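You operate a simulated robot arm through the tools that you are given. There is no shell and no other tool. Be economical: measure what you need, move in short steps, check, and stop when the job is done.

You run a simulated robot arm. Do the job below in one go: nothing can be reset, and whatever is moved stays where it is left.

Task
Switch on the tester, test the blue valve at 20 PSI, then unclamp it and switch off.
Fine: clamp it for the test and leave it in the socket.

The check looks at the end state, three seconds after you hand in, the way a careful person would. Anything else that was tipped, shoved, dropped, spilled or broken makes it a failure.

Robot
A 6-joint arm with a two-finger parallel gripper, fixed in place. Base frame: the origin is at the foot of the arm, x ahead of it, y to its left, z up; the work surface is at about z = 0.912. Lengths are in m, angles in degrees, forces in N, time in s.
With the tool pointing down near the work surface it reaches from about 0.24 to 0.66 m from the base axis. Its first joint turns from -66.0 to 66.0 degrees. Payload 2.9 kg.
The tool frame sits at the grasp point between the pads (the TCP): z along the fingers, y along the line on which they close. The tips reach 0.03 m beyond it. The gripper opens to 0.11 m. The fingers are 0.02 m wide and 0.01 m thick; the gripper's body (0.048 by 0.112 m) begins 0.055 m behind the TCP.
Orientation is that of the tool frame in the base frame, as [roll, pitch, yaw] about the fixed x, y, z axes, in that order (R = Rz(yaw) Ry(pitch) Rx(roll)). With the fingers straight down and closing along the base's y, the tool's x points along the base's -x, its y along +y and its z along -z.

Tools
- The arm moves only by the tool servo_tool. Its arguments are lists of equal length, an entry for each row: "jaw": the opening, from 0 (shut) to 1 (fully open); "linear": the shift along the tool's x, y, z in units of 20 mm (1.0 is 20 mm), a list of three; "turn": the turn, a rotation vector about the tool's x, y, z in units of 4 degrees (1.0 is 4 degrees), a list of three. In form: {"jaw": [jaw, ...], "linear": [[x, y, z], ...], "turn": [[ax, ay, az], ...]}. A call has 1 to 12 rows; each row shifts and turns the commanded pose from where the row before left it, along the tool's axes as they then stand. A call with a number of a shift or a turn outside -1 to 1 is refused whole. Each row takes 0.2 s and may step no farther than 0.05 m and 8.6 degrees from the row before; otherwise, or with a gripper value out of range, the whole call is refused. A pose out of reach is approached as far as the arm can. The call stops where the force on the tool passes 50 N (or 10 N more than at its start, if that is more) or the arm is blocked; 0.2 s more then pass. Each finger travels about 0.108 m/s and halts on what it meets, pressing with about 24 N; the grip force reading is that of the motor and also rises with nothing between the fingers. The clock runs only during rows and for 0.2 s after the last one: add rows that do not move to give the fingers time. It gives the time, the measured TCP pose, the force on the tool (base axes), the opening and the grip force at its end, in the units of the frame above (readings bear some noise), with the torque about the TCP (base axes, N m) and any sound that the robot's microphone picked up, and new pictures: "pictures" is both (left out), scene, wrist or none.
- Cameras (640 x 400 px; columns grow to the right, rows downward): "scene" is fixed at [0.0721, 0.4243, 1.4143]; the picture's right is [-0.74, -0.67, 0.00], its down [-0.28, 0.31, -0.91] and it looks along [0.61, -0.67, -0.42] (base axes); focal length 306 px, centre (320, 200). "wrist" rides on the gripper at [0.072, 0.017, -0.103] in the tool frame; the picture's right is [-0.23, 0.97, 0.00], its down [-0.76, -0.18, -0.62] and it looks along [-0.61, -0.14, 0.78] (tool axes); focal length 222 px, centre (320, 200). There is no depth. A picture from a camera that has moved, and an enlarged one, comes with that camera's place and axes in the base frame and with its lens. The place of the scene camera against the robot may be out by one fixed shift of up to 0.025 m in any direction.
- inspect(camera, box): a new picture of the part [left, top, right, bottom] of that camera's present view, enlarged. It takes no simulated time.
- finish_job(): hands the job in; it is judged then, once.

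Work in short steps. Places have to be worked out from the pictures, the camera data and where the tool is seen: move nearer, look again, correct. Check each grasp and each placing, and mend what went wrong. You have 120 turns and 200 pictures in all, those below and enlarged ones among them. Open the gripper and draw the arm clear of the work before you hand the job in, unless the task says otherwise; then end with one line.

The tools are called after "Call:" as a command line: name --argument value ..., lists and objects as JSON in quotes. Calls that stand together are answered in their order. servo_tool: Moves the arm, as the interface text tells. Its arguments: {"type":"object","properties":{"jaw":{"type":"array","items":{"type":"number"}},"linear":{"type":"array","items":{"type":"array","items":{"type":"number"}}},"turn":{"type":"array","items":{"type":"array","items":{"type":"number"}}},"pictures":{"type":"string","enum":["both","scene","wrist","none"]}},"required":["jaw","linear","turn"]} The other tools are called the same way: inspect (camera, box) takes an enlarged picture of a part of a camera's view; finish_job () hands the job in.

At the start:

```text
clock: 0.0
eef_pos: [0.3077, -0.0843, 1.3149]
orientation: [179.9, 0.0, -180.0]
wrist_force: [-0.3, 0.2, -0.1]
torque: [0.03, 0.0, 0.03]
width: 0.1102
grip_force: 0.1
```

scene: 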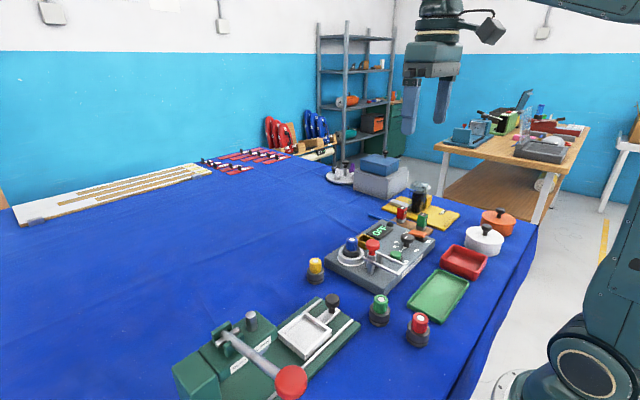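
wrist: 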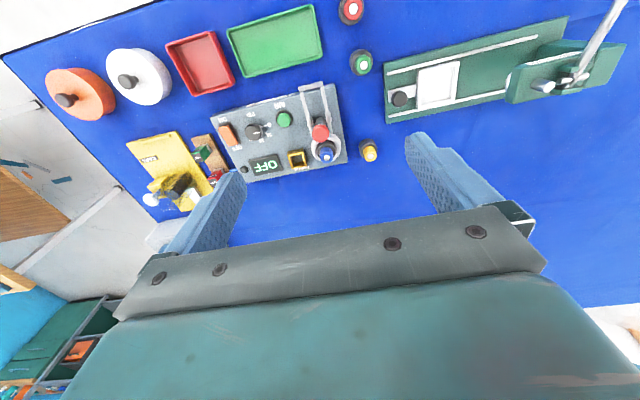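

The tester is the grey box with the display; the blue valve seems to be in its socket already. I enlarge both views to understand the controls.

Call:
inspect --camera "scene" --box '[310, 200, 450, 300]'

Call:
inspect --camera "wrist" --box '[200, 70, 390, 190]'

```text
4.00 times, centred on (380, 250) of scene
camera zoom: at [0.0721, 0.4243, 1.4143], right [-0.74, -0.67, 0.0], down [-0.28, 0.31, -0.91], along [0.61, -0.67, -0.42], focal length 1225 px, centre (80, 0)
```

zoom: 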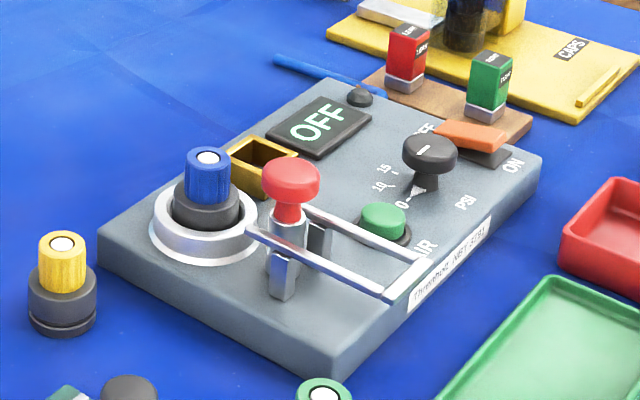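

```text
3.33 times, centred on (295, 130) of wrist
camera zoom: at [0.235, -0.067, 1.4188], right [0.23, 0.97, 0.0], down [0.76, -0.18, 0.62], along [0.61, -0.14, -0.78], focal length 740 px, centre (403, 433)
```

zoom: 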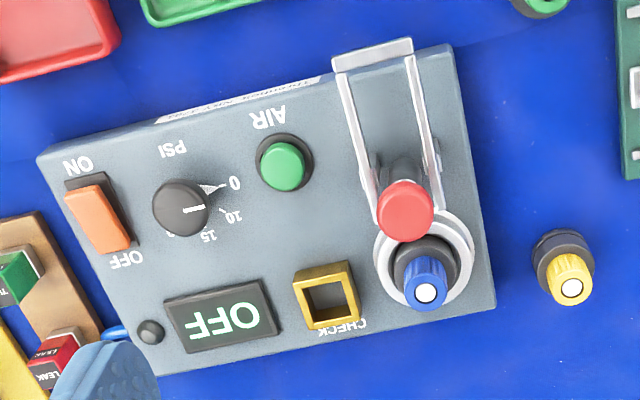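

The tester has an orange rocker (OFF/ON), a PSI knob, a green AIR button, and a fork clamp with a red handle beside the socket. I'll move lower over it for a closer look at the clamp.

Call:
servo_tool --jaw '[1, 1, 1, 1, 1, 1, 1]' --linear '[[0.28, -0.6, 0.96], [0.28, -0.6, 0.96], [0.28, -0.6, 0.96], [0.28, -0.6, 0.96], [0.28, -0.6, 0.96], [0.28, -0.6, 0.96], [0.28, -0.6, 0.96]]' --turn '[[0, 0, 0], [0, 0, 0], [0, 0, 0], [0, 0, 0], [0, 0, 0], [0, 0, 0], [0, 0, 0]]'

```text
clock: 1.6
eef_pos: [0.2675, -0.1683, 1.182]
orientation: [-180.0, 0.1, -180.0]
wrist_force: [-0.9, 0.0, 0.5]
torque: [0.02, -0.02, -0.01]
width: 0.1098
grip_force: 0.1
camera wrist: at [0.1965, -0.1505, 1.2837], right [0.23, 0.97, 0.0], down [0.76, -0.18, 0.62], along [0.61, -0.14, -0.78], focal length 222 px, centre (320, 200)
```

scene: 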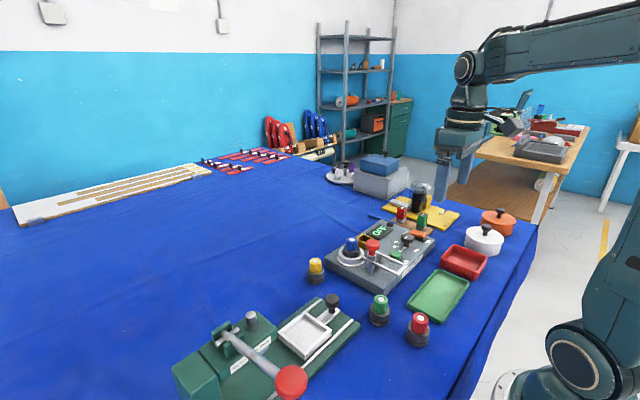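
wrist: 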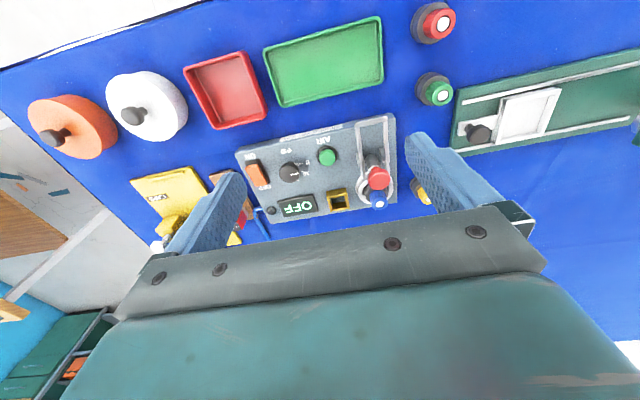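

The view is centred on the tester; I enlarge it to see the clamp and the knob pointer.

Call:
inspect --camera "wrist" --box '[230, 105, 406, 215]'

Call:
inspect --camera "scene" --box '[330, 225, 410, 275]'

```text
3.64 times, centred on (318, 160) of wrist
camera zoom: at [0.1965, -0.1505, 1.2837], right [0.23, 0.97, 0.0], down [0.76, -0.18, 0.62], along [0.61, -0.14, -0.78], focal length 808 px, centre (327, 346)
```

zoom: 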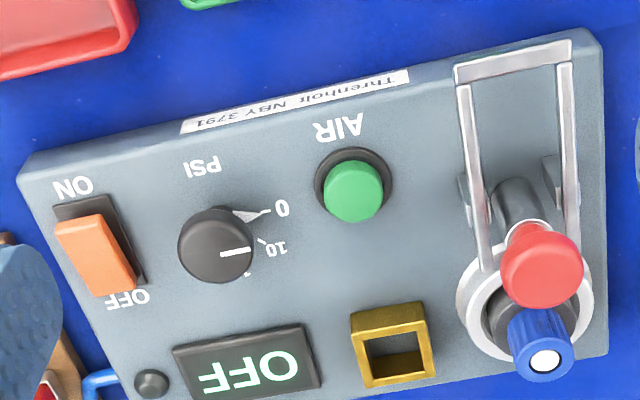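

```text
8.00 times, centred on (370, 250) of scene
camera zoom: at [0.0721, 0.4243, 1.4143], right [-0.74, -0.67, 0.0], down [-0.28, 0.31, -0.91], along [0.61, -0.67, -0.42], focal length 2450 px, centre (-80, -200)
```

zoom: 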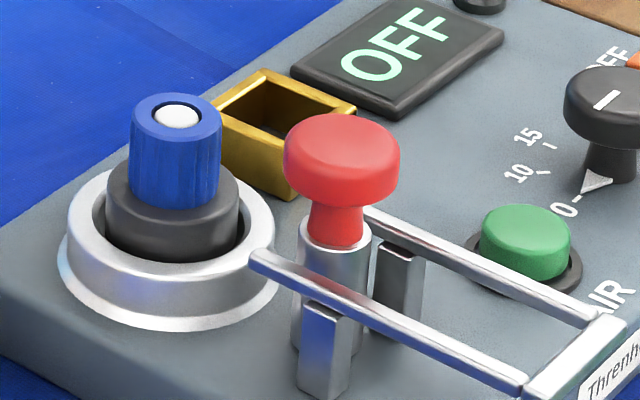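

The fork arms rest on two posts with the red knob between them; it's unclear whether the knob tilts or is pressed. I go closer and tilt the camera flatter.

Call:
servo_tool --jaw '[1, 1, 1, 1, 1, 1, 1, 1, 1, 1, 1]' --linear '[[-0.62, 0.68, 0.92], [-0.62, 0.68, 0.92], [-0.62, 0.68, 0.92], [-0.62, 0.68, 0.92], [-0.62, 0.68, 0.92], [0, 0, 0], [0, 0, 0], [0, 0, 0], [0, 0, 0], [0, 0, 0], [0, 0, 0]]' --turn '[[0, 0, 0], [0, 0, 0], [0, 0, 0], [0, 0, 0], [0, 0, 0], [0, -1, 0], [0, -1, 0], [0, -1, 0], [0, -1, 0], [0, -1, 0], [0, 0, 0]]' --pictures "none"

Call:
inspect --camera "wrist" --box '[220, 60, 420, 185]'

```text
clock: 4.0
eef_pos: [0.3286, -0.1012, 1.0899]
orientation: [179.9, 20.0, 180.0]
wrist_force: [-1.0, 0.4, 0.9]
torque: [-0.01, -0.02, -0.01]
width: 0.1101
grip_force: 0.0
```

```text
3.20 times, centred on (320, 122) of wrist
camera zoom: at [0.2266, -0.0831, 1.1612], right [0.21, 0.97, 0.08], down [0.5, -0.18, 0.85], along [0.84, -0.14, -0.53], focal length 711 px, centre (320, 448)
```

zoom: 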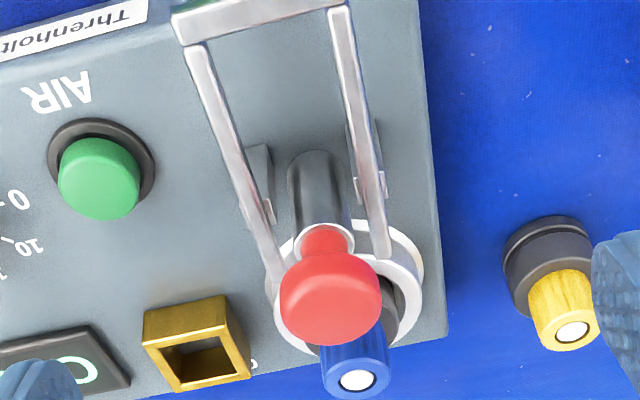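

The fork seems pivoted on the two posts at about (0.39, −0.10, 0.96), and the valve stands at about (0.46, −0.104). To understand the clamp I'll turn the wrist 90° and look at it side-on.

Call:
servo_tool --jaw '[1, 1, 1, 1, 1, 1, 1, 1, 1, 1, 1, 1]' --linear '[[0, 0, 0], [0, 0, 0], [0, 0, 0], [0, 0, 0], [0, 0, 0], [0, 0, 0], [0, 0, 0], [0, 0, 0], [0, 0, 0], [0, 0, 0], [0, 0, 0], [0, 0, 0]]' --turn '[[0, 1, 0], [0, 1, 0], [0, 1, 0], [0, 1, 0], [0, 1, 0], [0, 0, 1], [0, 0, 1], [0, 0, 1], [0, 0, 1], [0, 0, 1], [0, 0, 1], [0, 0, 1]]' --pictures "none"

Call:
servo_tool --jaw '[1, 1, 1, 1, 1, 1, 1, 1, 1, 1, 1, 1]' --linear '[[0, 0, 0], [0, 0, 0], [0, 0, 0], [0, 0, 0], [0, 0, 0], [0, 0, 0], [0, 0, 0], [0, 0, 0], [0, 0, 0], [0, 0, 0], [0, 0, 0], [0, 0, 0]]' --turn '[[0, 0, 1], [0, 0, 1], [0, 0, 1], [0, 0, 1], [0, 0, 1], [0, 0, 1], [0, 0, 1], [0, 0, 1], [0, 0, 1], [0, 0, 1], [0, 0, 1], [0, 0, 1]]' --pictures "none"

Call:
servo_tool --jaw '[1, 1, 1, 1, 1, 1, 1, 1, 1, 1, 1, 1]' --linear '[[0, 0, 0], [0, 0, 0], [0, 0, 0], [0, 0, 0], [1, 0.6, 0], [1, 0.6, 0], [1, 0.6, 0], [1, 0.6, 0], [0, 0, 0], [0, 0, 0], [0, 0, 0], [0, 0, 0]]' --turn '[[0, 0, 1], [0, 0, 1], [0, 0, 1], [0, 0, 0.5], [0, -1, 0], [0, -1, 0], [0, -1, 0], [0, -1, 0], [0, -1, 0], [0, -1, 0], [0, -1, 0], [0, 0, 0]]' --pictures "wrist"

```text
clock: 6.6
eef_pos: [0.3279, -0.1001, 1.0905]
orientation: [180.0, 0.1, 151.9]
wrist_force: [0.1, 0.4, 0.7]
torque: [-0.04, -0.01, -0.02]
width: 0.1098
grip_force: 0.1
```

```text
clock: 9.2
eef_pos: [0.3279, -0.0996, 1.0908]
orientation: [180.0, -0.1, 103.9]
wrist_force: [0.1, 0.6, 0.2]
torque: [-0.01, 0.0, 0.0]
width: 0.11
grip_force: 0.0
```

```text
clock: 11.8
eef_pos: [0.3757, -0.0221, 1.0814]
orientation: [180.0, 27.9, 90.0]
wrist_force: [0.3, -0.2, 0.3]
torque: [0.0, 0.02, -0.02]
width: 0.1102
grip_force: 0.1
camera wrist: at [0.3944, 0.0911, 1.1375], right [0.97, -0.2, 0.11], down [-0.18, -0.38, 0.91], along [-0.14, -0.9, -0.41], focal length 222 px, centre (320, 200)
```

wrist: 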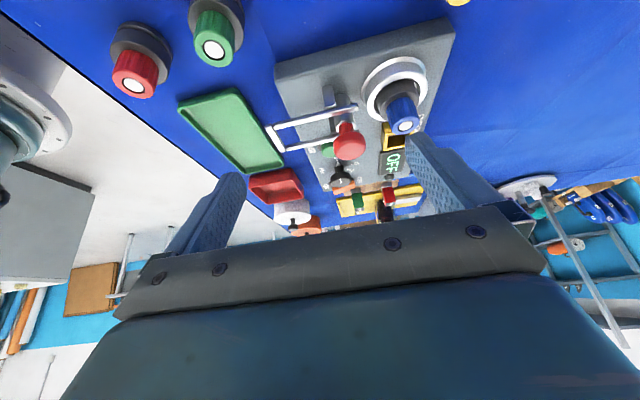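

Now side-on; enlarging the clamp.

Call:
inspect --camera "wrist" --box '[260, 50, 436, 160]'

```text
3.64 times, centred on (348, 105) of wrist
camera zoom: at [0.3944, 0.0911, 1.1375], right [0.97, -0.2, 0.11], down [-0.18, -0.38, 0.91], along [-0.14, -0.9, -0.41], focal length 808 px, centre (218, 546)
```

zoom: 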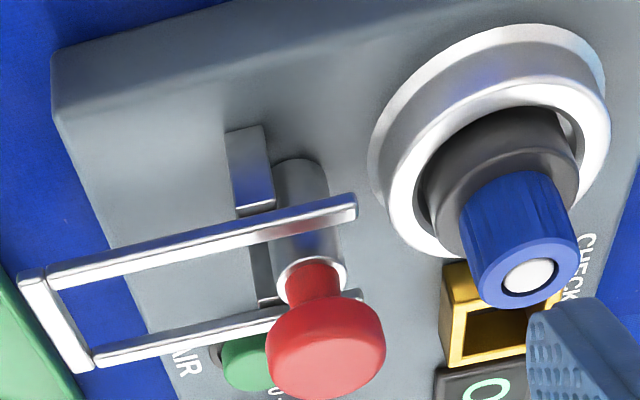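

The fork looks level, open toward the valve, with the knobbed handle standing upright between its arms; I'll probe it gently later. First the power: I untilt, turn the wrist back and go above the rocker, whose ON end I put at about (0.356, −0.303).

Call:
servo_tool --jaw '[1, 1, 1, 1, 1, 1, 1, 1, 1, 1, 1, 1]' --linear '[[0, 0, 0], [0, 0, 0], [0, 0, 0], [0, 0, 0], [0, 0, 0], [0, 0, 0], [0, 0, 0], [-1, 0, 0], [-1, 0, 0], [-1, 0, 0], [-1, 0, 0], [-1, 0, 0]]' --turn '[[0, 1, 0], [0, 1, 0], [0, 1, 0], [0, 1, 0], [0, 1, 0], [0, 1, 0], [0, 1, 0], [0, 0, 0], [0, 0, 0], [0, 0, 0], [0, 0, 0], [0, 0, 0]]' --pictures "none"

Call:
servo_tool --jaw '[1, 1, 1, 1, 1, 1, 1, 1, 1, 1, 1, 1]' --linear '[[0, 0, 0], [0, 0, 0], [0, 0, 0], [0, 0, 0], [0, 0, 0], [0, 0, 0], [0, 0, 0], [0, 0, 0], [0, 0, 0], [0, 0, 0], [0, 0, 0], [0, 0, 0]]' --turn '[[0, 0, -1], [0, 0, -1], [0, 0, -1], [0, 0, -1], [0, 0, -1], [0, 0, -1], [0, 0, -1], [0, 0, -1], [0, 0, -1], [0, 0, -1], [0, 0, -1], [0, 0, -1]]' --pictures "none"

Call:
servo_tool --jaw '[1, 1, 1, 1, 1, 1, 1, 1, 1, 1, 1, 1]' --linear '[[0, 0, 0], [0, 0, 0], [0, 0, 0], [0, 0, 0], [0, 0, 0], [0, 0, 0], [0, 0, 0], [0, 0, 0], [0, 0, 0], [0, 0, 0], [0, 0, 0], [0, 0, 0]]' --turn '[[0, 0, -1], [0, 0, -1], [0, 0, -1], [0, 0, -1], [0, 0, -1], [0, 0, -1], [0, 0, -1], [0, 0, -1], [0, 0, -1], [0, 0, -1], [0, 0, -0.5], [0, 0, 0]]' --pictures "wrist"

```text
clock: 14.4
eef_pos: [0.3758, -0.1207, 1.0813]
orientation: [180.0, 0.1, 90.0]
wrist_force: [-0.8, -0.2, -0.6]
torque: [-0.02, 0.0, 0.02]
width: 0.11
grip_force: 0.0
```

```text
clock: 17.0
eef_pos: [0.3764, -0.12, 1.081]
orientation: [180.0, -0.1, 138.2]
wrist_force: [0.5, 0.1, -0.4]
torque: [-0.04, 0.01, -0.02]
width: 0.1099
grip_force: 0.0
```

```text
clock: 19.6
eef_pos: [0.3767, -0.1199, 1.0814]
orientation: [-180.0, 0.1, 180.0]
wrist_force: [-0.6, 0.5, 0.0]
torque: [0.0, 0.0, 0.0]
width: 0.11
grip_force: 0.0
camera wrist: at [0.3053, -0.1035, 1.184], right [0.23, 0.97, 0.0], down [0.76, -0.18, 0.62], along [0.61, -0.14, -0.78], focal length 222 px, centre (320, 200)
```

wrist: 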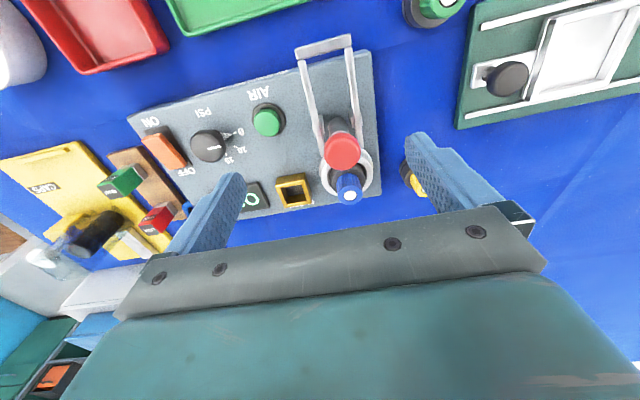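

Next I close the fingers and move to just behind the rocker to view it and the dial closely.

Call:
servo_tool --jaw '[0, 0, 0, 0, 0, 0, 0, 0, 0, 0]' --linear '[[0.21, -0.9, 0.15], [0.21, -0.9, 0.15], [0.21, -0.9, 0.15], [0.21, -0.9, 0.15], [0.21, -0.9, 0.15], [0.21, -0.9, 0.15], [0.21, -0.9, 0.15], [0.21, -0.9, 0.15], [0.21, -0.9, 0.15], [0.21, -0.9, 0.15]]' --turn '[[0, 0, 0], [0, 0, 0], [0, 0, 0], [0, 0, 0], [0, 0, 0], [0, 0, 0], [0, 0, 0], [0, 0, 0], [0, 0, 0], [0, 0, 0]]' --pictures "none"

Call:
inspect --camera "wrist" --box '[220, 30, 480, 192]'

```text
clock: 21.8
eef_pos: [0.3354, -0.3019, 1.05]
orientation: [-180.0, -0.1, 180.0]
wrist_force: [0.4, 0.2, -0.2]
torque: [0.0, 0.01, 0.0]
width: 0.0001
grip_force: 24.0
```

```text
2.46 times, centred on (350, 111) of wrist
camera zoom: at [0.265, -0.2847, 1.1536], right [0.23, 0.97, 0.0], down [0.76, -0.18, 0.62], along [0.61, -0.14, -0.78], focal length 547 px, centre (246, 419)
```

zoom: 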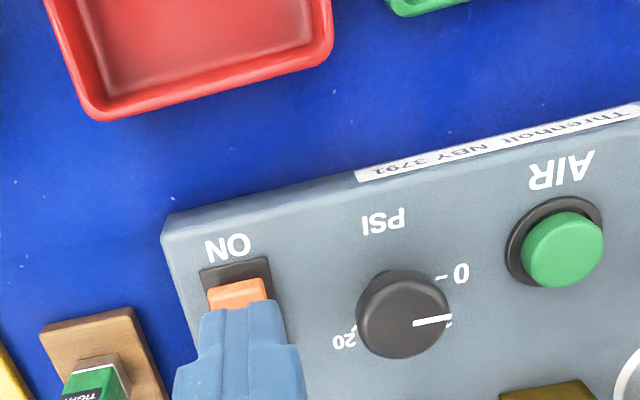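

The dial reads 0 at right, 20 at left. The rocker's ON end is at about (0.360, −0.309); I move above it and go down gradually.

Call:
servo_tool --jaw '[0, 0, 0, 0, 0, 0]' --linear '[[-0.62, -0.18, 0], [-0.61, -0.17, 0.5], [0, 0, 0.8], [0, 0, 0.8], [0, 0, 0.6], [0, 0, 0.4]]' --turn '[[0, 0, 0], [0, 0, 0], [0, 0, 0], [0, 0, 0], [0, 0, 0], [0, 0, 0]]' --pictures "wrist"

Call:
inspect --camera "scene" --box '[370, 200, 450, 250]'

```text
clock: 23.2
eef_pos: [0.3589, -0.3088, 0.9895]
orientation: [180.0, 0.1, -180.0]
wrist_force: [0.2, 0.0, 0.0]
torque: [0.0, 0.0, 0.03]
width: 0.0
grip_force: 24.0
camera wrist: at [0.2873, -0.2916, 1.0915], right [0.23, 0.97, 0.0], down [0.76, -0.18, 0.62], along [0.61, -0.14, -0.78], focal length 222 px, centre (320, 200)
```

wrist: 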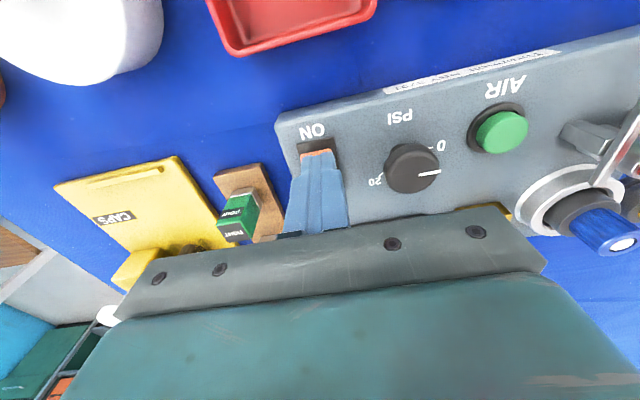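

```text
8.00 times, centred on (410, 225) of scene
camera zoom: at [0.0721, 0.4243, 1.4143], right [-0.74, -0.67, 0.0], down [-0.28, 0.31, -0.91], along [0.61, -0.67, -0.42], focal length 2450 px, centre (-400, 0)
```

zoom: 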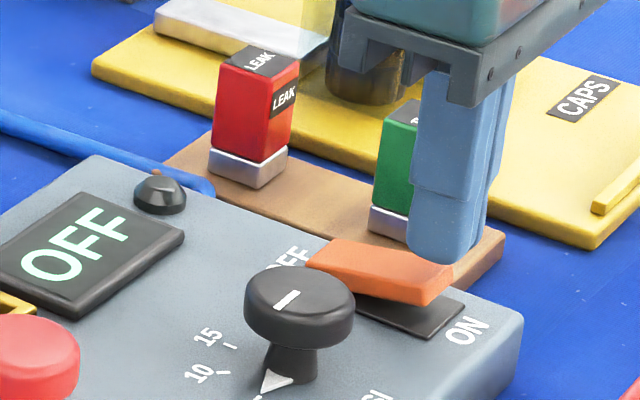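

The rocker's ON end is raised and the finger is over it. I press down in small steps.

Call:
servo_tool --jaw '[0, 0, 0, 0, 0]' --linear '[[0, 0, 0.15], [0, 0, 0.15], [0, 0, 0.15], [0, 0, 0.15], [0, 0, 0]]' --turn '[[0, 0, 0], [0, 0, 0], [0, 0, 0], [0, 0, 0], [0, 0, 0]]' --pictures "none"

Call:
inspect --camera "scene" --box '[370, 200, 450, 250]'

```text
clock: 24.4
eef_pos: [0.3603, -0.3078, 0.9762]
orientation: [180.0, -0.1, 180.0]
wrist_force: [-0.7, 0.5, 1.0]
torque: [-0.04, 0.04, -0.01]
width: 0.0
grip_force: 24.0
```

```text
8.00 times, centred on (410, 225) of scene
camera zoom: at [0.0721, 0.4243, 1.4143], right [-0.74, -0.67, 0.0], down [-0.28, 0.31, -0.91], along [0.61, -0.67, -0.42], focal length 2450 px, centre (-400, 0)
```

zoom: 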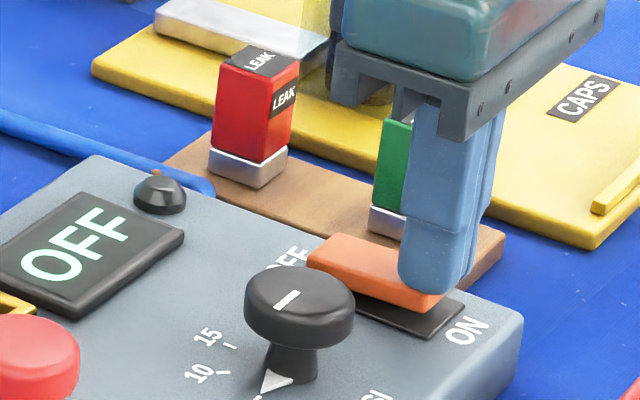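

Contact just started (1 N). Continuing the press.

Call:
servo_tool --jaw '[0, 0, 0, 0, 0]' --linear '[[0, 0, 0.12], [0, 0, 0.12], [0, 0, 0.12], [0, 0, 0.12], [0, 0, 0]]' --turn '[[0, 0, 0], [0, 0, 0], [0, 0, 0], [0, 0, 0], [0, 0, 0]]' --pictures "none"

Call:
inspect --camera "scene" --box '[370, 200, 450, 250]'

```text
clock: 25.4
eef_pos: [0.3608, -0.308, 0.9737]
orientation: [-179.8, 0.3, -179.9]
wrist_force: [-3.4, 1.4, 5.8]
torque: [0.06, 0.05, 0.03]
width: 0.0
grip_force: 24.1
stopped in row 5: the force on the tool passed its limit at 55 N (the readings are from after the stop); the commanded pose is now the measured one
```

```text
8.00 times, centred on (410, 225) of scene
camera zoom: at [0.072, 0.4244, 1.4143], right [-0.74, -0.67, 0.0], down [-0.28, 0.31, -0.91], along [0.61, -0.67, -0.42], focal length 2450 px, centre (-400, 0)
```

zoom: 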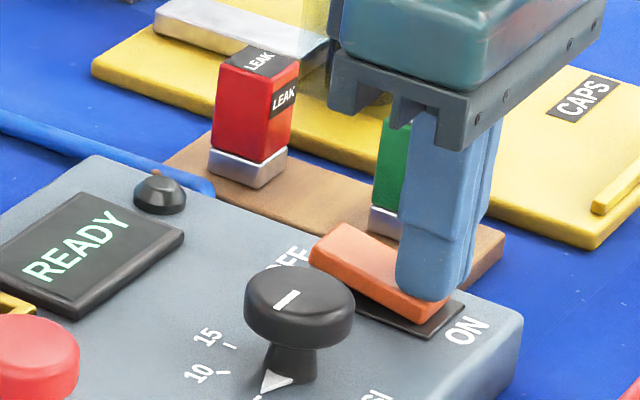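

Display reads READY: power is on. I rise and move over the red knob with the jaws part open.

Call:
servo_tool --jaw '[0, 0, 0, 0.6, 0.6, 0.6, 0.6, 0.6, 0.6, 0.6, 0.6, 0.6]' --linear '[[0, 0, -0.8], [0, 0, -1], [0, 0, -1], [0, 0, -1], [0, 0, -0.6], [-0.3, 1, 0], [-0.3, 1.0, 0], [-0.3, 1, 0], [-0.3, 1, 0], [-0.3, 1, 0], [-0.3, 1, 0], [-0.16, 1, 0]]' --turn '[[0, 0, 0], [0, 0, 0], [0, 0, 0], [0, 0, 0], [0, 0, 0], [0, 0, 0], [0, 0, 0], [0, 0, 0], [0, 0, 0], [0, 0, 0], [0, 0, 0], [0, 0, 0]]' --pictures "none"

Call:
servo_tool --jaw '[0.6, 0.6, 0.6, 0.6]' --linear '[[0, 1, 0], [0, 1, 0], [0, 1, 0], [0, 0.2, 0]]' --turn '[[0, 0, 0], [0, 0, 0], [0, 0, 0], [0, 0, 0]]' --pictures "both"

```text
clock: 28.0
eef_pos: [0.4003, -0.1696, 1.061]
orientation: [-179.8, 0.3, -180.0]
wrist_force: [0.4, -0.1, -0.4]
torque: [0.03, -0.02, 0.05]
width: 0.0659
grip_force: 0.1
```

```text
clock: 29.0
eef_pos: [0.3995, -0.1042, 1.0601]
orientation: [-179.8, 0.4, -180.0]
wrist_force: [-0.4, -0.3, -0.1]
torque: [0.02, 0.01, 0.0]
width: 0.0662
grip_force: 0.1
camera wrist: at [0.3278, -0.0869, 1.162], right [0.23, 0.97, 0.0], down [0.76, -0.18, 0.63], along [0.61, -0.14, -0.78], focal length 222 px, centre (320, 200)
```

scene: 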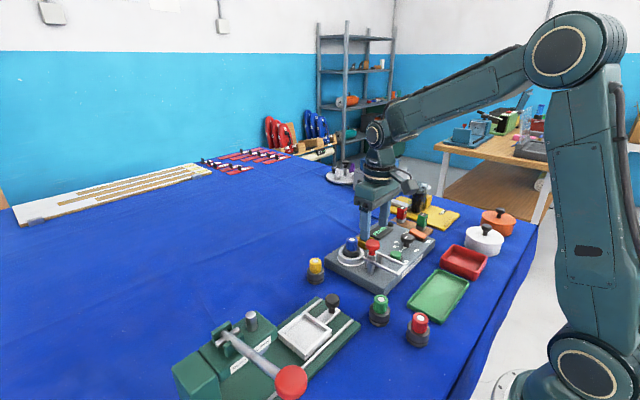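
wrist: 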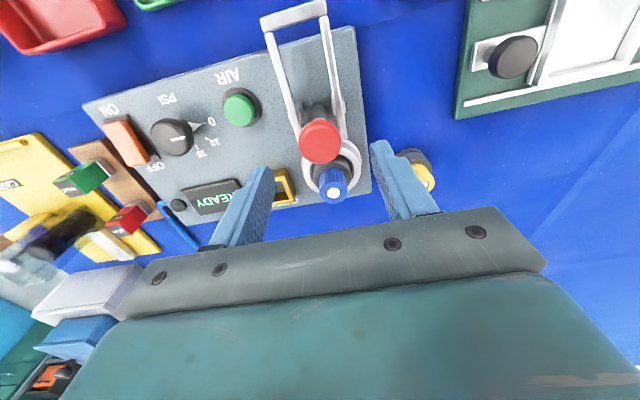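

Aligned over the knob (0.401, −0.104). I descend until the tips are just above the fork arms, then close on the knob.

Call:
servo_tool --jaw '[0.6, 0.6, 0.6, 0.6, 0.2, 0.2, 0.2, 0.2]' --linear '[[0, 0, 1], [0, 0, 1], [0, 0, 0.7], [0, 0, 0], [0, 0, 0], [0, 0, 0], [0, 0, 0], [0, 0, 0]]' --turn '[[0, 0, 0], [0, 0, 0], [0, 0, 0], [0, 0, 0], [0, 0, 0], [0, 0, 0], [0, 0, 0], [0, 0, 0]]' --pictures "none"

Call:
inspect --camera "scene" --box '[330, 215, 418, 270]'

```text
clock: 30.8
eef_pos: [0.3986, -0.1042, 1.0056]
orientation: [-179.7, 0.3, 179.7]
wrist_force: [0.0, -23.2, -8.1]
torque: [-0.16, -0.51, -0.02]
width: 0.0333
grip_force: 45.2
```

```text
7.27 times, centred on (374, 242) of scene
camera zoom: at [0.0722, 0.4236, 1.4145], right [-0.74, -0.67, 0.0], down [-0.28, 0.31, -0.91], along [0.61, -0.67, -0.42], focal length 2228 px, centre (-73, -109)
```

zoom: 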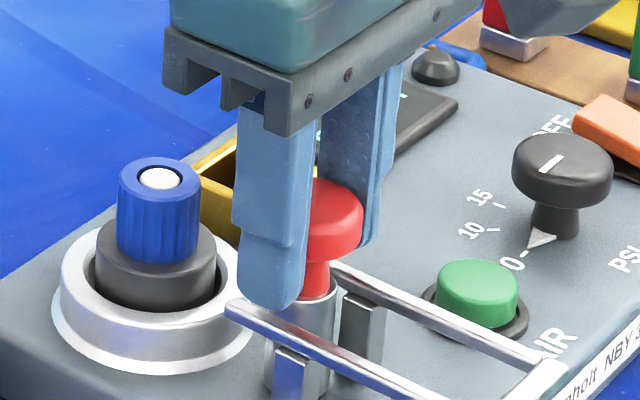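

The grip is off-centre (−23 N sideways), so the knob sits slightly further in −y. I shift by 2 mm and re-read.

Call:
servo_tool --jaw '[0.2, 0.2, 0.2]' --linear '[[0, -0.05, 0], [0, -0.05, 0], [0, 0, 0]]' --turn '[[0, 0, 0], [0, 0, 0], [0, 0, 0]]' --pictures "none"

```text
clock: 31.6
eef_pos: [0.3985, -0.1051, 1.0052]
orientation: [-179.8, 0.2, -179.9]
wrist_force: [4.9, -2.2, -15.7]
torque: [-0.05, -0.14, -0.06]
width: 0.0334
grip_force: 44.9
```

Sideways load is gone. Now a gentle pull on the handle toward the base, 4 mm, to see if it tilts.

Call:
servo_tool --jaw '[0.2, 0.2, 0.2, 0.2]' --linear '[[0.05, 0, 0.02], [0.07, 0, 0.02], [0.08, 0, 0.0], [0, 0, 0]]' --turn '[[0, 0, 0], [0, 0, 0], [0, 0, 0], [0, 0, 0]]' --pictures "none"

Call:
inspect --camera "scene" --box '[330, 215, 418, 270]'

```text
clock: 32.6
eef_pos: [0.3991, -0.105, 1.0054]
orientation: [-179.8, 0.8, -179.7]
wrist_force: [32.1, 21.7, -3.8]
torque: [0.17, 0.22, -0.08]
width: 0.0334
grip_force: 44.2
```

```text
7.27 times, centred on (374, 242) of scene
camera zoom: at [0.0731, 0.4249, 1.414], right [-0.74, -0.67, 0.0], down [-0.29, 0.31, -0.91], along [0.61, -0.67, -0.42], focal length 2228 px, centre (-73, -109)
```

zoom: 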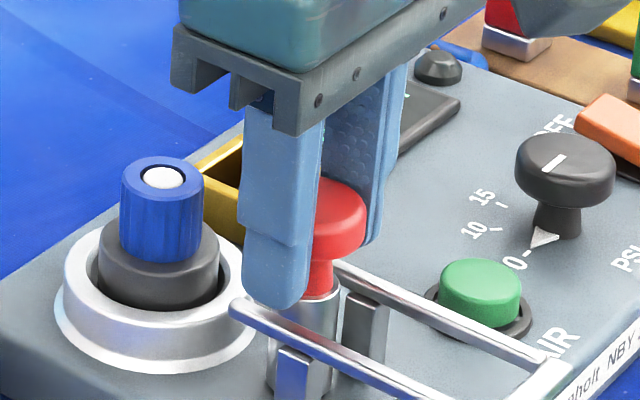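

Pulling back is blocked (32 N, no motion). I return and test pushing toward the valve.

Call:
servo_tool --jaw '[0.2, 0.2, 0.2, 0.2, 0.2, 0.2]' --linear '[[-0.1, -0.02, 0], [-0.1, -0.02, 0], [-0.06, 0, 0], [-0.06, 0, 0], [-0.06, 0, 0], [0, 0, 0]]' --turn '[[0, 0, 0], [0, 0, 0], [0, 0, 0], [0, 0, 0], [0, 0, 0], [0, 0, 0]]' --pictures "none"

Call:
inspect --camera "scene" --box '[330, 215, 418, 270]'

```text
clock: 34.0
eef_pos: [0.4003, -0.105, 1.0048]
orientation: [179.8, -0.2, -179.8]
wrist_force: [-21.0, 28.6, 28.3]
torque: [0.63, 0.04, 0.03]
width: 0.0335
grip_force: 45.3
```

```text
7.27 times, centred on (374, 242) of scene
camera zoom: at [0.0711, 0.4252, 1.4141], right [-0.74, -0.67, 0.0], down [-0.28, 0.31, -0.91], along [0.61, -0.67, -0.42], focal length 2228 px, centre (-73, -109)
```

zoom: 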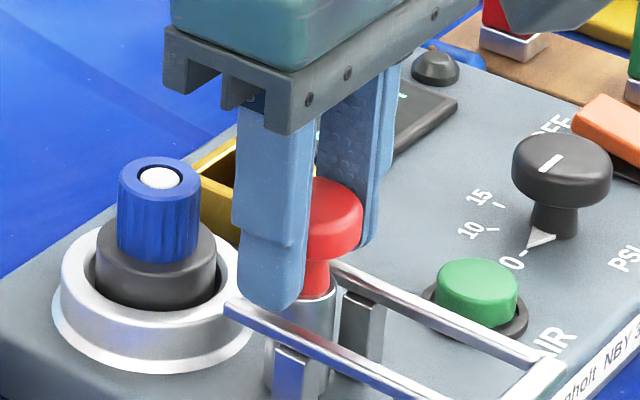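

Also blocked, so the handle neither slides nor tilts. I release, close the fingers above the knob, and test pressing it down as a plunger.

Call:
servo_tool --jaw '[0.5, 0.5, 0.5, 0.5, 0, 0, 0, 0, 0]' --linear '[[0.1, 0, 0], [0, 0, 0], [0, 0, -1], [0, 0, -1], [0, 0, -0.5], [0, 0, 0], [0, 0, 0], [0, 0, 0], [0, 0, 0]]' --turn '[[0, 0, 0], [0, 0, 0], [0, 0, 0], [0, 0, 0], [0, 0, 0], [0, 0, 0], [0, 0, 0], [0, 0, 0], [0, 0, 0]]' --pictures "wrist"

Call:
inspect --camera "scene" --box '[330, 205, 426, 265]'

```text
clock: 36.0
eef_pos: [0.4003, -0.1071, 1.0561]
orientation: [-179.8, 0.4, -180.0]
wrist_force: [-0.6, 0.1, -1.1]
torque: [0.0, -0.02, 0.0]
width: 0.0001
grip_force: 24.4
camera wrist: at [0.329, -0.089, 1.159], right [0.23, 0.97, 0.0], down [0.76, -0.18, 0.63], along [0.61, -0.14, -0.78], focal length 222 px, centre (320, 200)
```

wrist: 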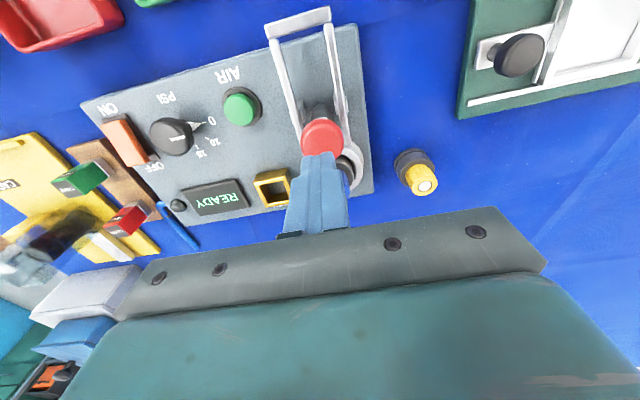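

```text
6.67 times, centred on (378, 235) of scene
camera zoom: at [0.0721, 0.4243, 1.4143], right [-0.74, -0.67, 0.0], down [-0.28, 0.31, -0.91], along [0.61, -0.67, -0.42], focal length 2042 px, centre (-67, -33)
```

zoom: 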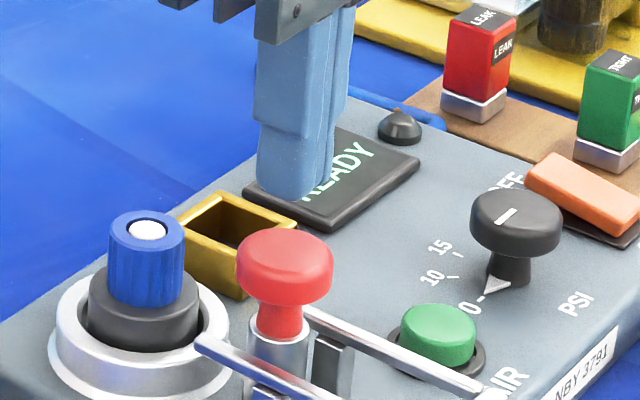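

Fingers are shut above the knob. I lower to it and press in small steps.

Call:
servo_tool --jaw '[0, 0, 0, 0, 0, 0]' --linear '[[0, 0.1, 0.8], [0, 0, 0.3], [0, 0, 0.1], [0, 0, 0.1], [0, 0, 0.1], [0, 0, 0]]' --turn '[[0, 0, 0], [0, 0, 0], [0, 0, 0], [0, 0, 0], [0, 0, 0], [0, 0, 0]]' --pictures "none"

Call:
inspect --camera "scene" --box '[330, 205, 426, 265]'

```text
clock: 37.2
eef_pos: [0.4012, -0.1044, 1.0324]
orientation: [-179.8, 0.5, -179.9]
wrist_force: [-1.3, 1.0, 4.6]
torque: [0.02, 0.04, -0.01]
width: 0.0
grip_force: 23.6
stopped in row 5: the force on the tool passed its limit at 56 N (the readings are from after the stop); the commanded pose is now the measured one
```

```text
6.67 times, centred on (378, 235) of scene
camera zoom: at [0.0721, 0.4244, 1.4143], right [-0.74, -0.67, 0.0], down [-0.28, 0.31, -0.91], along [0.61, -0.67, -0.42], focal length 2042 px, centre (-67, -33)
```

zoom: 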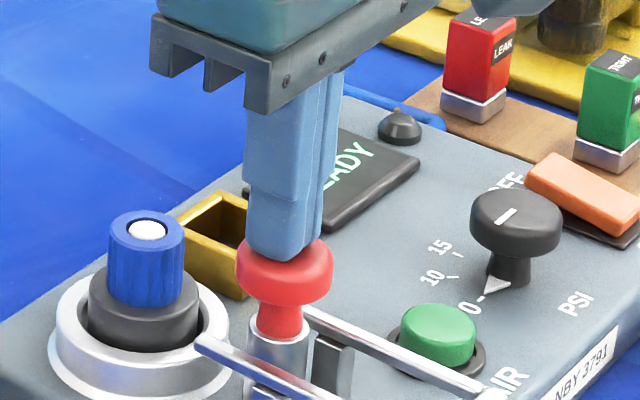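

The knob is rigid downward too (top at z = 1.002). I back off and look closely at the handle's foot and the fork pivots.

Call:
servo_tool --jaw '[0, 0, 0, 0]' --linear '[[0, 0, -0.7], [0.6, 0, 0], [1, 0, 0], [1, 0, 0]]' --turn '[[0, 0, 0], [0, 0, 0], [0, 0, 0], [0, 0, 0]]' --pictures "none"

Call:
inspect --camera "wrist" --box '[270, 80, 398, 160]'

Call:
inspect --camera "scene" --box '[348, 230, 412, 270]'

```text
clock: 38.2
eef_pos: [0.3492, -0.1056, 1.046]
orientation: [-179.8, 0.6, -179.8]
wrist_force: [0.1, -0.7, 0.2]
torque: [-0.01, 0.03, 0.0]
width: 0.0
grip_force: 24.1
```

```text
5.00 times, centred on (334, 120) of wrist
camera zoom: at [0.2787, -0.0883, 1.1476], right [0.23, 0.97, 0.0], down [0.76, -0.17, 0.63], along [0.61, -0.14, -0.78], focal length 1111 px, centre (250, 600)
```

zoom: 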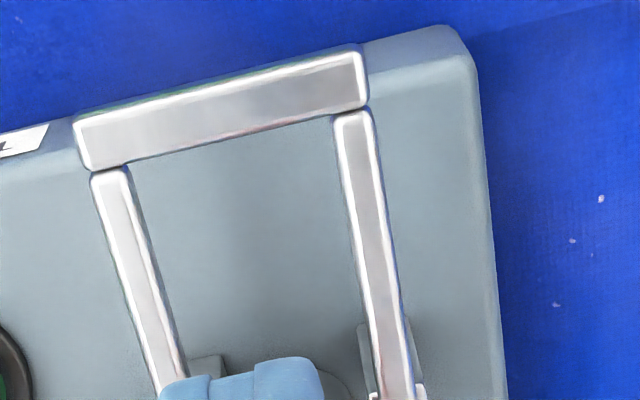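

```text
10.00 times, centred on (380, 250) of scene
camera zoom: at [0.0721, 0.4243, 1.4143], right [-0.74, -0.67, 0.0], down [-0.28, 0.31, -0.91], along [0.61, -0.67, -0.42], focal length 3063 px, centre (-280, -300)
```

zoom: 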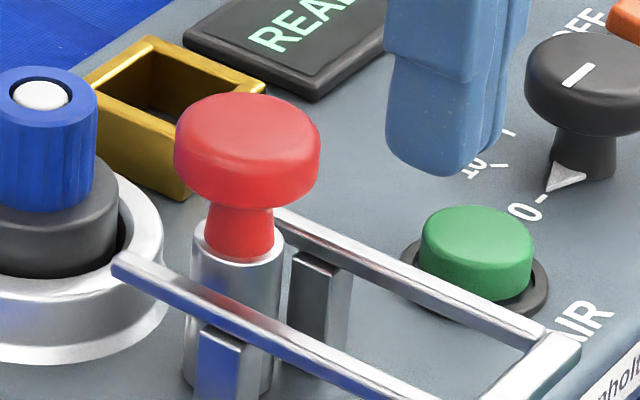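

The crossbar at the rear overhangs the tester's edge like a grip, so the fork itself may be what moves (sliding over the valve's shoulder). I lower the closed fingers behind the crossbar and nudge it lightly toward the valve.

Call:
servo_tool --jaw '[0, 0, 0, 0, 0, 0, 0, 0]' --linear '[[1, 0, 0], [1, 0, 0], [0.75, 0, 0], [0, 0, 1], [0, 0, 1], [0, 0, 1], [0, 0, 0.2], [0, 0, 0]]' --turn '[[0, 0, 0], [0, 0, 0], [0, 0, 0], [0, 0, 0], [0, 0, 0], [0, 0, 0], [0, 0, 0], [0, 0, 0]]' --pictures "wrist"

Call:
inspect --camera "scene" --box '[348, 230, 428, 280]'

```text
clock: 40.0
eef_pos: [0.2944, -0.1058, 0.9798]
orientation: [-179.8, 0.4, -179.8]
wrist_force: [-0.7, -0.4, 0.5]
torque: [-0.01, -0.01, 0.0]
width: 0.0004
grip_force: 25.0
camera wrist: at [0.2229, -0.0873, 1.083], right [0.23, 0.97, 0.0], down [0.76, -0.17, 0.63], along [0.61, -0.14, -0.78], focal length 222 px, centre (320, 200)
```

wrist: 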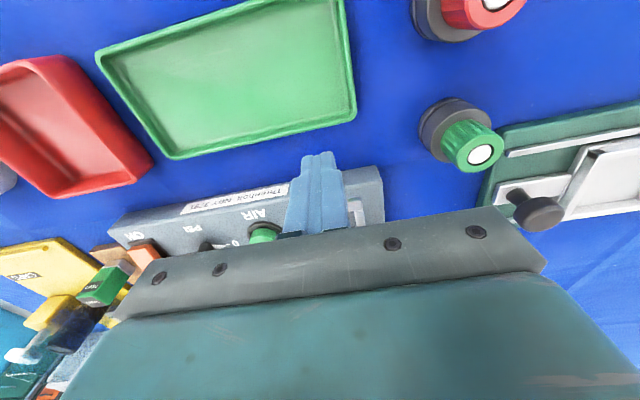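

```text
8.00 times, centred on (388, 255) of scene
camera zoom: at [0.0721, 0.4243, 1.4143], right [-0.74, -0.67, 0.0], down [-0.28, 0.31, -0.91], along [0.61, -0.67, -0.42], focal length 2450 px, centre (-224, -240)
```

zoom: 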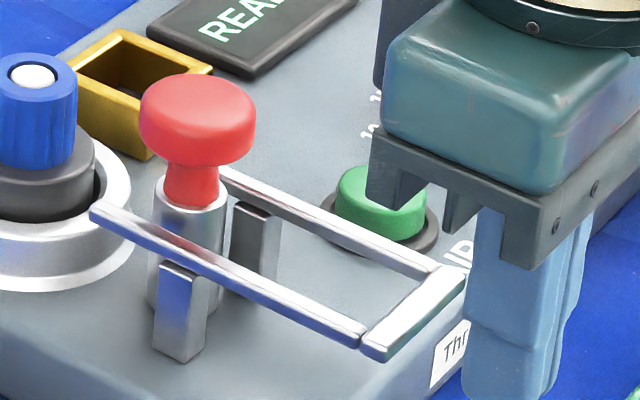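

Clear now: the fork lies across the posts and its crossbar hangs free over the edge, fingers just behind it. Nudging forward in small steps.

Call:
servo_tool --jaw '[0, 0, 0, 0, 0, 0, 0]' --linear '[[-0.2, 0, 0], [-0.15, 0, 0], [-0.15, 0, 0], [-0.15, 0, 0], [-0.15, 0, 0], [-0.1, 0, 0], [0, 0, 0]]' --turn '[[0, 0, 0], [0, 0, 0], [0, 0, 0], [0, 0, 0], [0, 0, 0], [0, 0, 0], [0, 0, 0]]' --pictures "none"

Call:
inspect --camera "scene" --box '[348, 230, 428, 280]'

```text
clock: 41.6
eef_pos: [0.3124, -0.1056, 0.9805]
orientation: [-179.9, 0.6, -179.8]
wrist_force: [-0.5, -0.4, -0.4]
torque: [0.0, 0.01, 0.02]
width: 0.0
grip_force: 23.9
```

```text
8.00 times, centred on (388, 255) of scene
camera zoom: at [0.0721, 0.4243, 1.4143], right [-0.74, -0.67, 0.0], down [-0.28, 0.31, -0.91], along [0.61, -0.67, -0.42], focal length 2450 px, centre (-224, -240)
```

zoom: 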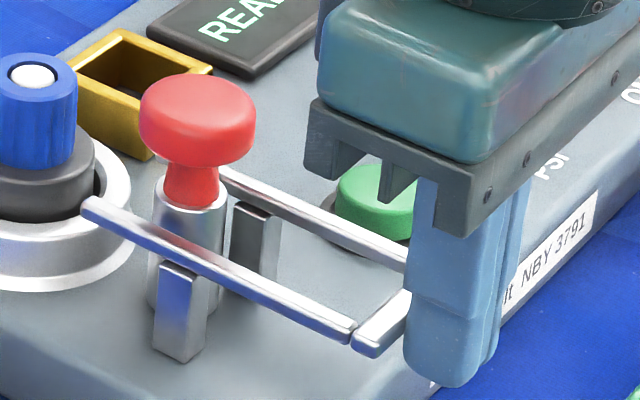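

The fork slid forward with practically no force — the clamp is a sliding fork. I keep pushing in small steps.

Call:
servo_tool --jaw '[0, 0, 0, 0, 0, 0, 0]' --linear '[[-0.2, 0, 0], [-0.2, 0, 0], [-0.2, 0, 0], [-0.2, 0, 0], [-0.2, 0, 0], [0, 0, 0], [0, 0, 0]]' --turn '[[0, 0, 0], [0, 0, 0], [0, 0, 0], [0, 0, 0], [0, 0, 0], [0, 0, 0], [0, 0, 0]]' --pictures "none"

Call:
inspect --camera "scene" --box '[340, 225, 420, 275]'

```text
clock: 43.2
eef_pos: [0.333, -0.1053, 0.9803]
orientation: [-179.9, 0.5, -179.9]
wrist_force: [0.6, -0.7, 0.2]
torque: [-0.04, -0.01, 0.01]
width: 0.0
grip_force: 24.1
```

```text
8.00 times, centred on (380, 250) of scene
camera zoom: at [0.0721, 0.4243, 1.4143], right [-0.74, -0.67, 0.0], down [-0.28, 0.31, -0.91], along [0.61, -0.67, -0.42], focal length 2450 px, centre (-160, -200)
```

zoom: 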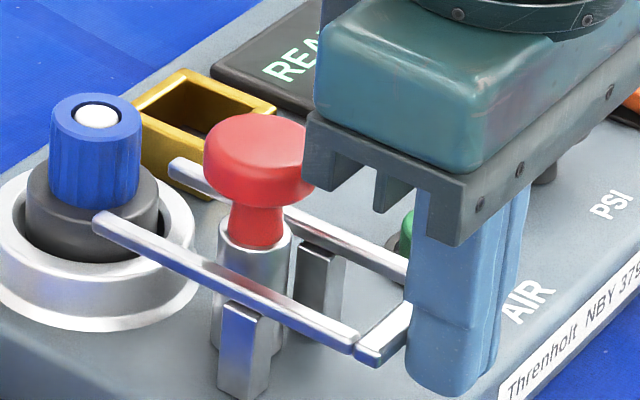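

It's sliding with no load; the tips are reaching the valve's shoulder. Continuing carefully while watching the force.

Call:
servo_tool --jaw '[0, 0, 0, 0, 0, 0]' --linear '[[-0.12, 0, 0], [-0.12, 0, 0], [-0.12, 0, 0], [-0.12, 0, 0], [-0.12, 0, 0], [0, 0, 0]]' --turn '[[0, 0, 0], [0, 0, 0], [0, 0, 0], [0, 0, 0], [0, 0, 0], [0, 0, 0]]' --pictures "none"

Call:
inspect --camera "scene" --box '[340, 225, 420, 275]'

```text
clock: 44.6
eef_pos: [0.3464, -0.1053, 0.9806]
orientation: [-179.8, 0.5, -180.0]
wrist_force: [0.1, 0.1, 0.7]
torque: [0.01, 0.0, 0.03]
width: 0.0
grip_force: 24.0
```

```text
8.00 times, centred on (380, 250) of scene
camera zoom: at [0.0721, 0.4243, 1.4143], right [-0.74, -0.67, 0.0], down [-0.28, 0.31, -0.91], along [0.61, -0.67, -0.42], focal length 2450 px, centre (-160, -200)
```

zoom: 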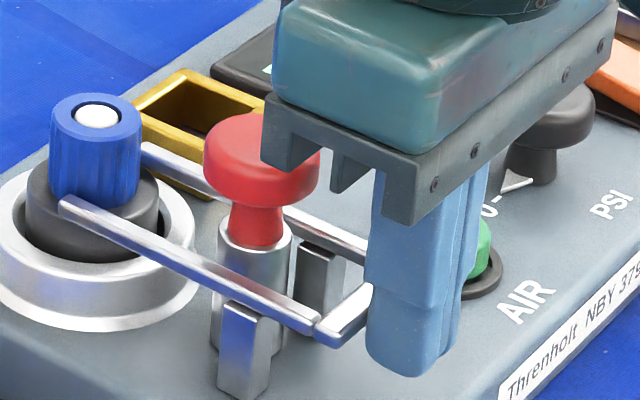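

Still free. The arms now straddle the blue body over the shoulder; I push on toward the end stop.

Call:
servo_tool --jaw '[0, 0, 0, 0, 0, 0]' --linear '[[-0.12, 0, 0], [-0.12, 0, 0], [-0.12, 0, 0], [-0.12, 0, 0], [-0.12, 0, 0], [0, 0, 0]]' --turn '[[0, 0, 0], [0, 0, 0], [0, 0, 0], [0, 0, 0], [0, 0, 0], [0, 0, 0]]' --pictures "none"

Call:
inspect --camera "scene" --box '[340, 225, 420, 275]'

```text
clock: 46.0
eef_pos: [0.3549, -0.1062, 0.9816]
orientation: [-179.8, 0.3, -180.0]
wrist_force: [-11.1, -1.1, 2.9]
torque: [0.0, 0.19, 0.0]
width: 0.0
grip_force: 24.3
```

```text
8.00 times, centred on (380, 250) of scene
camera zoom: at [0.0718, 0.4243, 1.4143], right [-0.74, -0.67, 0.0], down [-0.28, 0.31, -0.91], along [0.61, -0.67, -0.42], focal length 2450 px, centre (-160, -200)
```

zoom: 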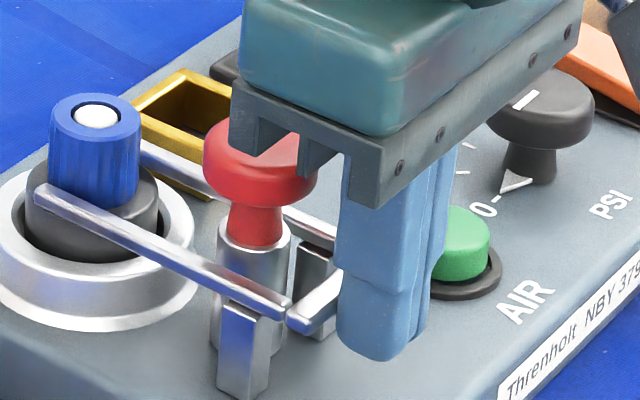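

The fork hit its end stop (11 N), straddling the valve over its shoulder. I back off, rise, and check the display and fork.

Call:
servo_tool --jaw '[0, 0, 0, 0, 0, 0, 0, 0]' --linear '[[0.3, 0, 0], [0.3, 0, 0], [0, 0, -1], [0, 0, -1], [0, 0, -1], [0, 0, -1], [0, 0, 0], [0, 0, 0]]' --turn '[[0, 0, 0], [0, 0, 0], [0, 0, 0], [0, 0, 0], [0, 0, 0], [0, 0, 0], [0, 0, 0], [0, 0, 0]]' --pictures "wrist"

Call:
inspect --camera "scene" --box '[330, 215, 426, 275]'

Call:
inspect --camera "wrist" --box '[240, 60, 400, 160]'

```text
clock: 47.8
eef_pos: [0.3433, -0.1056, 1.0607]
orientation: [-179.8, 0.6, -179.9]
wrist_force: [1.1, -0.4, -0.7]
torque: [0.01, -0.01, 0.0]
width: 0.0002
grip_force: 24.0
camera wrist: at [0.2723, -0.0883, 1.1641], right [0.23, 0.97, 0.0], down [0.76, -0.17, 0.63], along [0.61, -0.14, -0.78], focal length 222 px, centre (320, 200)
```

wrist: 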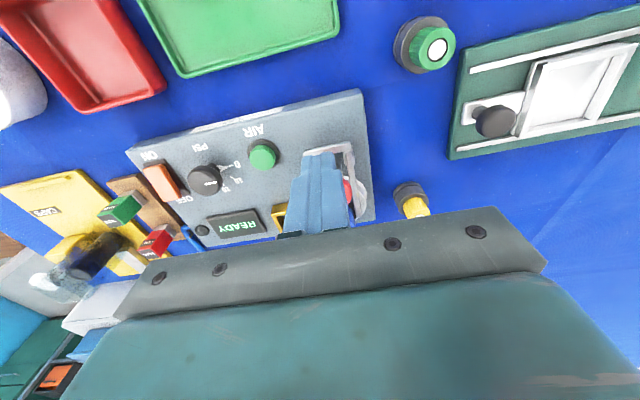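

```text
6.67 times, centred on (378, 245) of scene
camera zoom: at [0.0721, 0.4243, 1.4143], right [-0.74, -0.67, 0.0], down [-0.28, 0.31, -0.91], along [0.61, -0.67, -0.42], focal length 2042 px, centre (-67, -100)
```

zoom: 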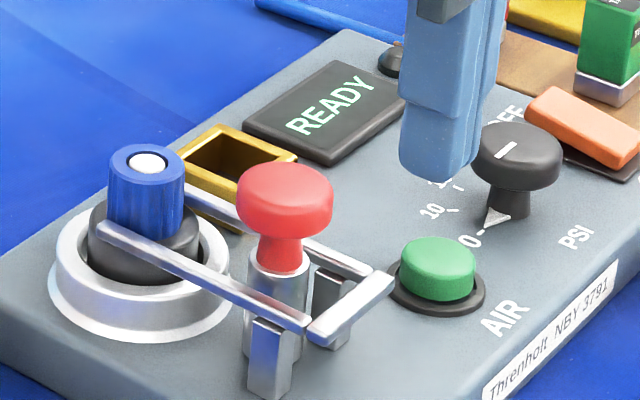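

```text
4.00 times, centred on (320, 110) of wrist
camera zoom: at [0.2723, -0.0883, 1.1641], right [0.23, 0.97, 0.0], down [0.76, -0.17, 0.63], along [0.61, -0.14, -0.78], focal length 888 px, centre (320, 560)
```

zoom: 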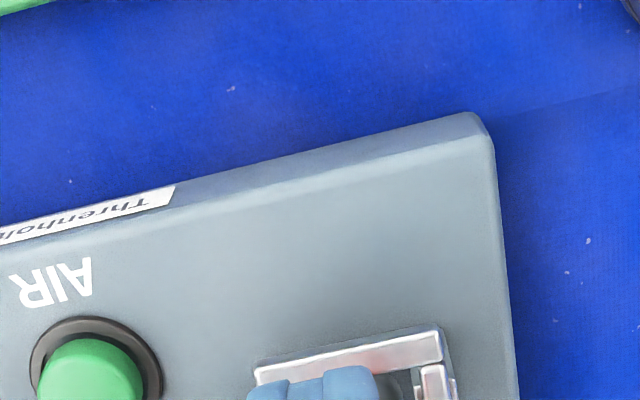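

The fork is across the valve. I check whether the red knob now presses down as a lock (it was rigid while the fork was back), with light force.

Call:
servo_tool --jaw '[0, 0, 0, 0, 0, 0, 0, 0]' --linear '[[-1, 0, 0], [-1, 0, 0], [-0.9, 0.03, 0], [0, 0, 0.8], [0, 0, 0.5], [0, 0, 0.15], [0, 0, 0.1], [0, 0, 0]]' --turn '[[0, 0, 0], [0, 0, 0], [0, 0, 0], [0, 0, 0], [0, 0, 0], [0, 0, 0], [0, 0, 0], [0, 0, 0]]' --pictures "none"

Call:
inspect --camera "scene" --box '[330, 215, 426, 275]'

```text
clock: 49.6
eef_pos: [0.4019, -0.1045, 1.033]
orientation: [-179.8, 0.7, -179.8]
wrist_force: [-4.7, 5.6, 23.5]
torque: [0.13, 0.21, 0.02]
width: 0.0003
grip_force: 24.0
```

```text
6.67 times, centred on (378, 245) of scene
camera zoom: at [0.0717, 0.4245, 1.4142], right [-0.74, -0.67, 0.0], down [-0.28, 0.31, -0.91], along [0.61, -0.67, -0.42], focal length 2042 px, centre (-67, -100)
```

zoom: 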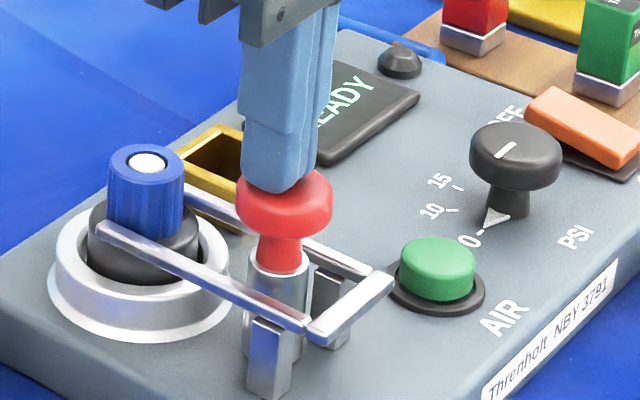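

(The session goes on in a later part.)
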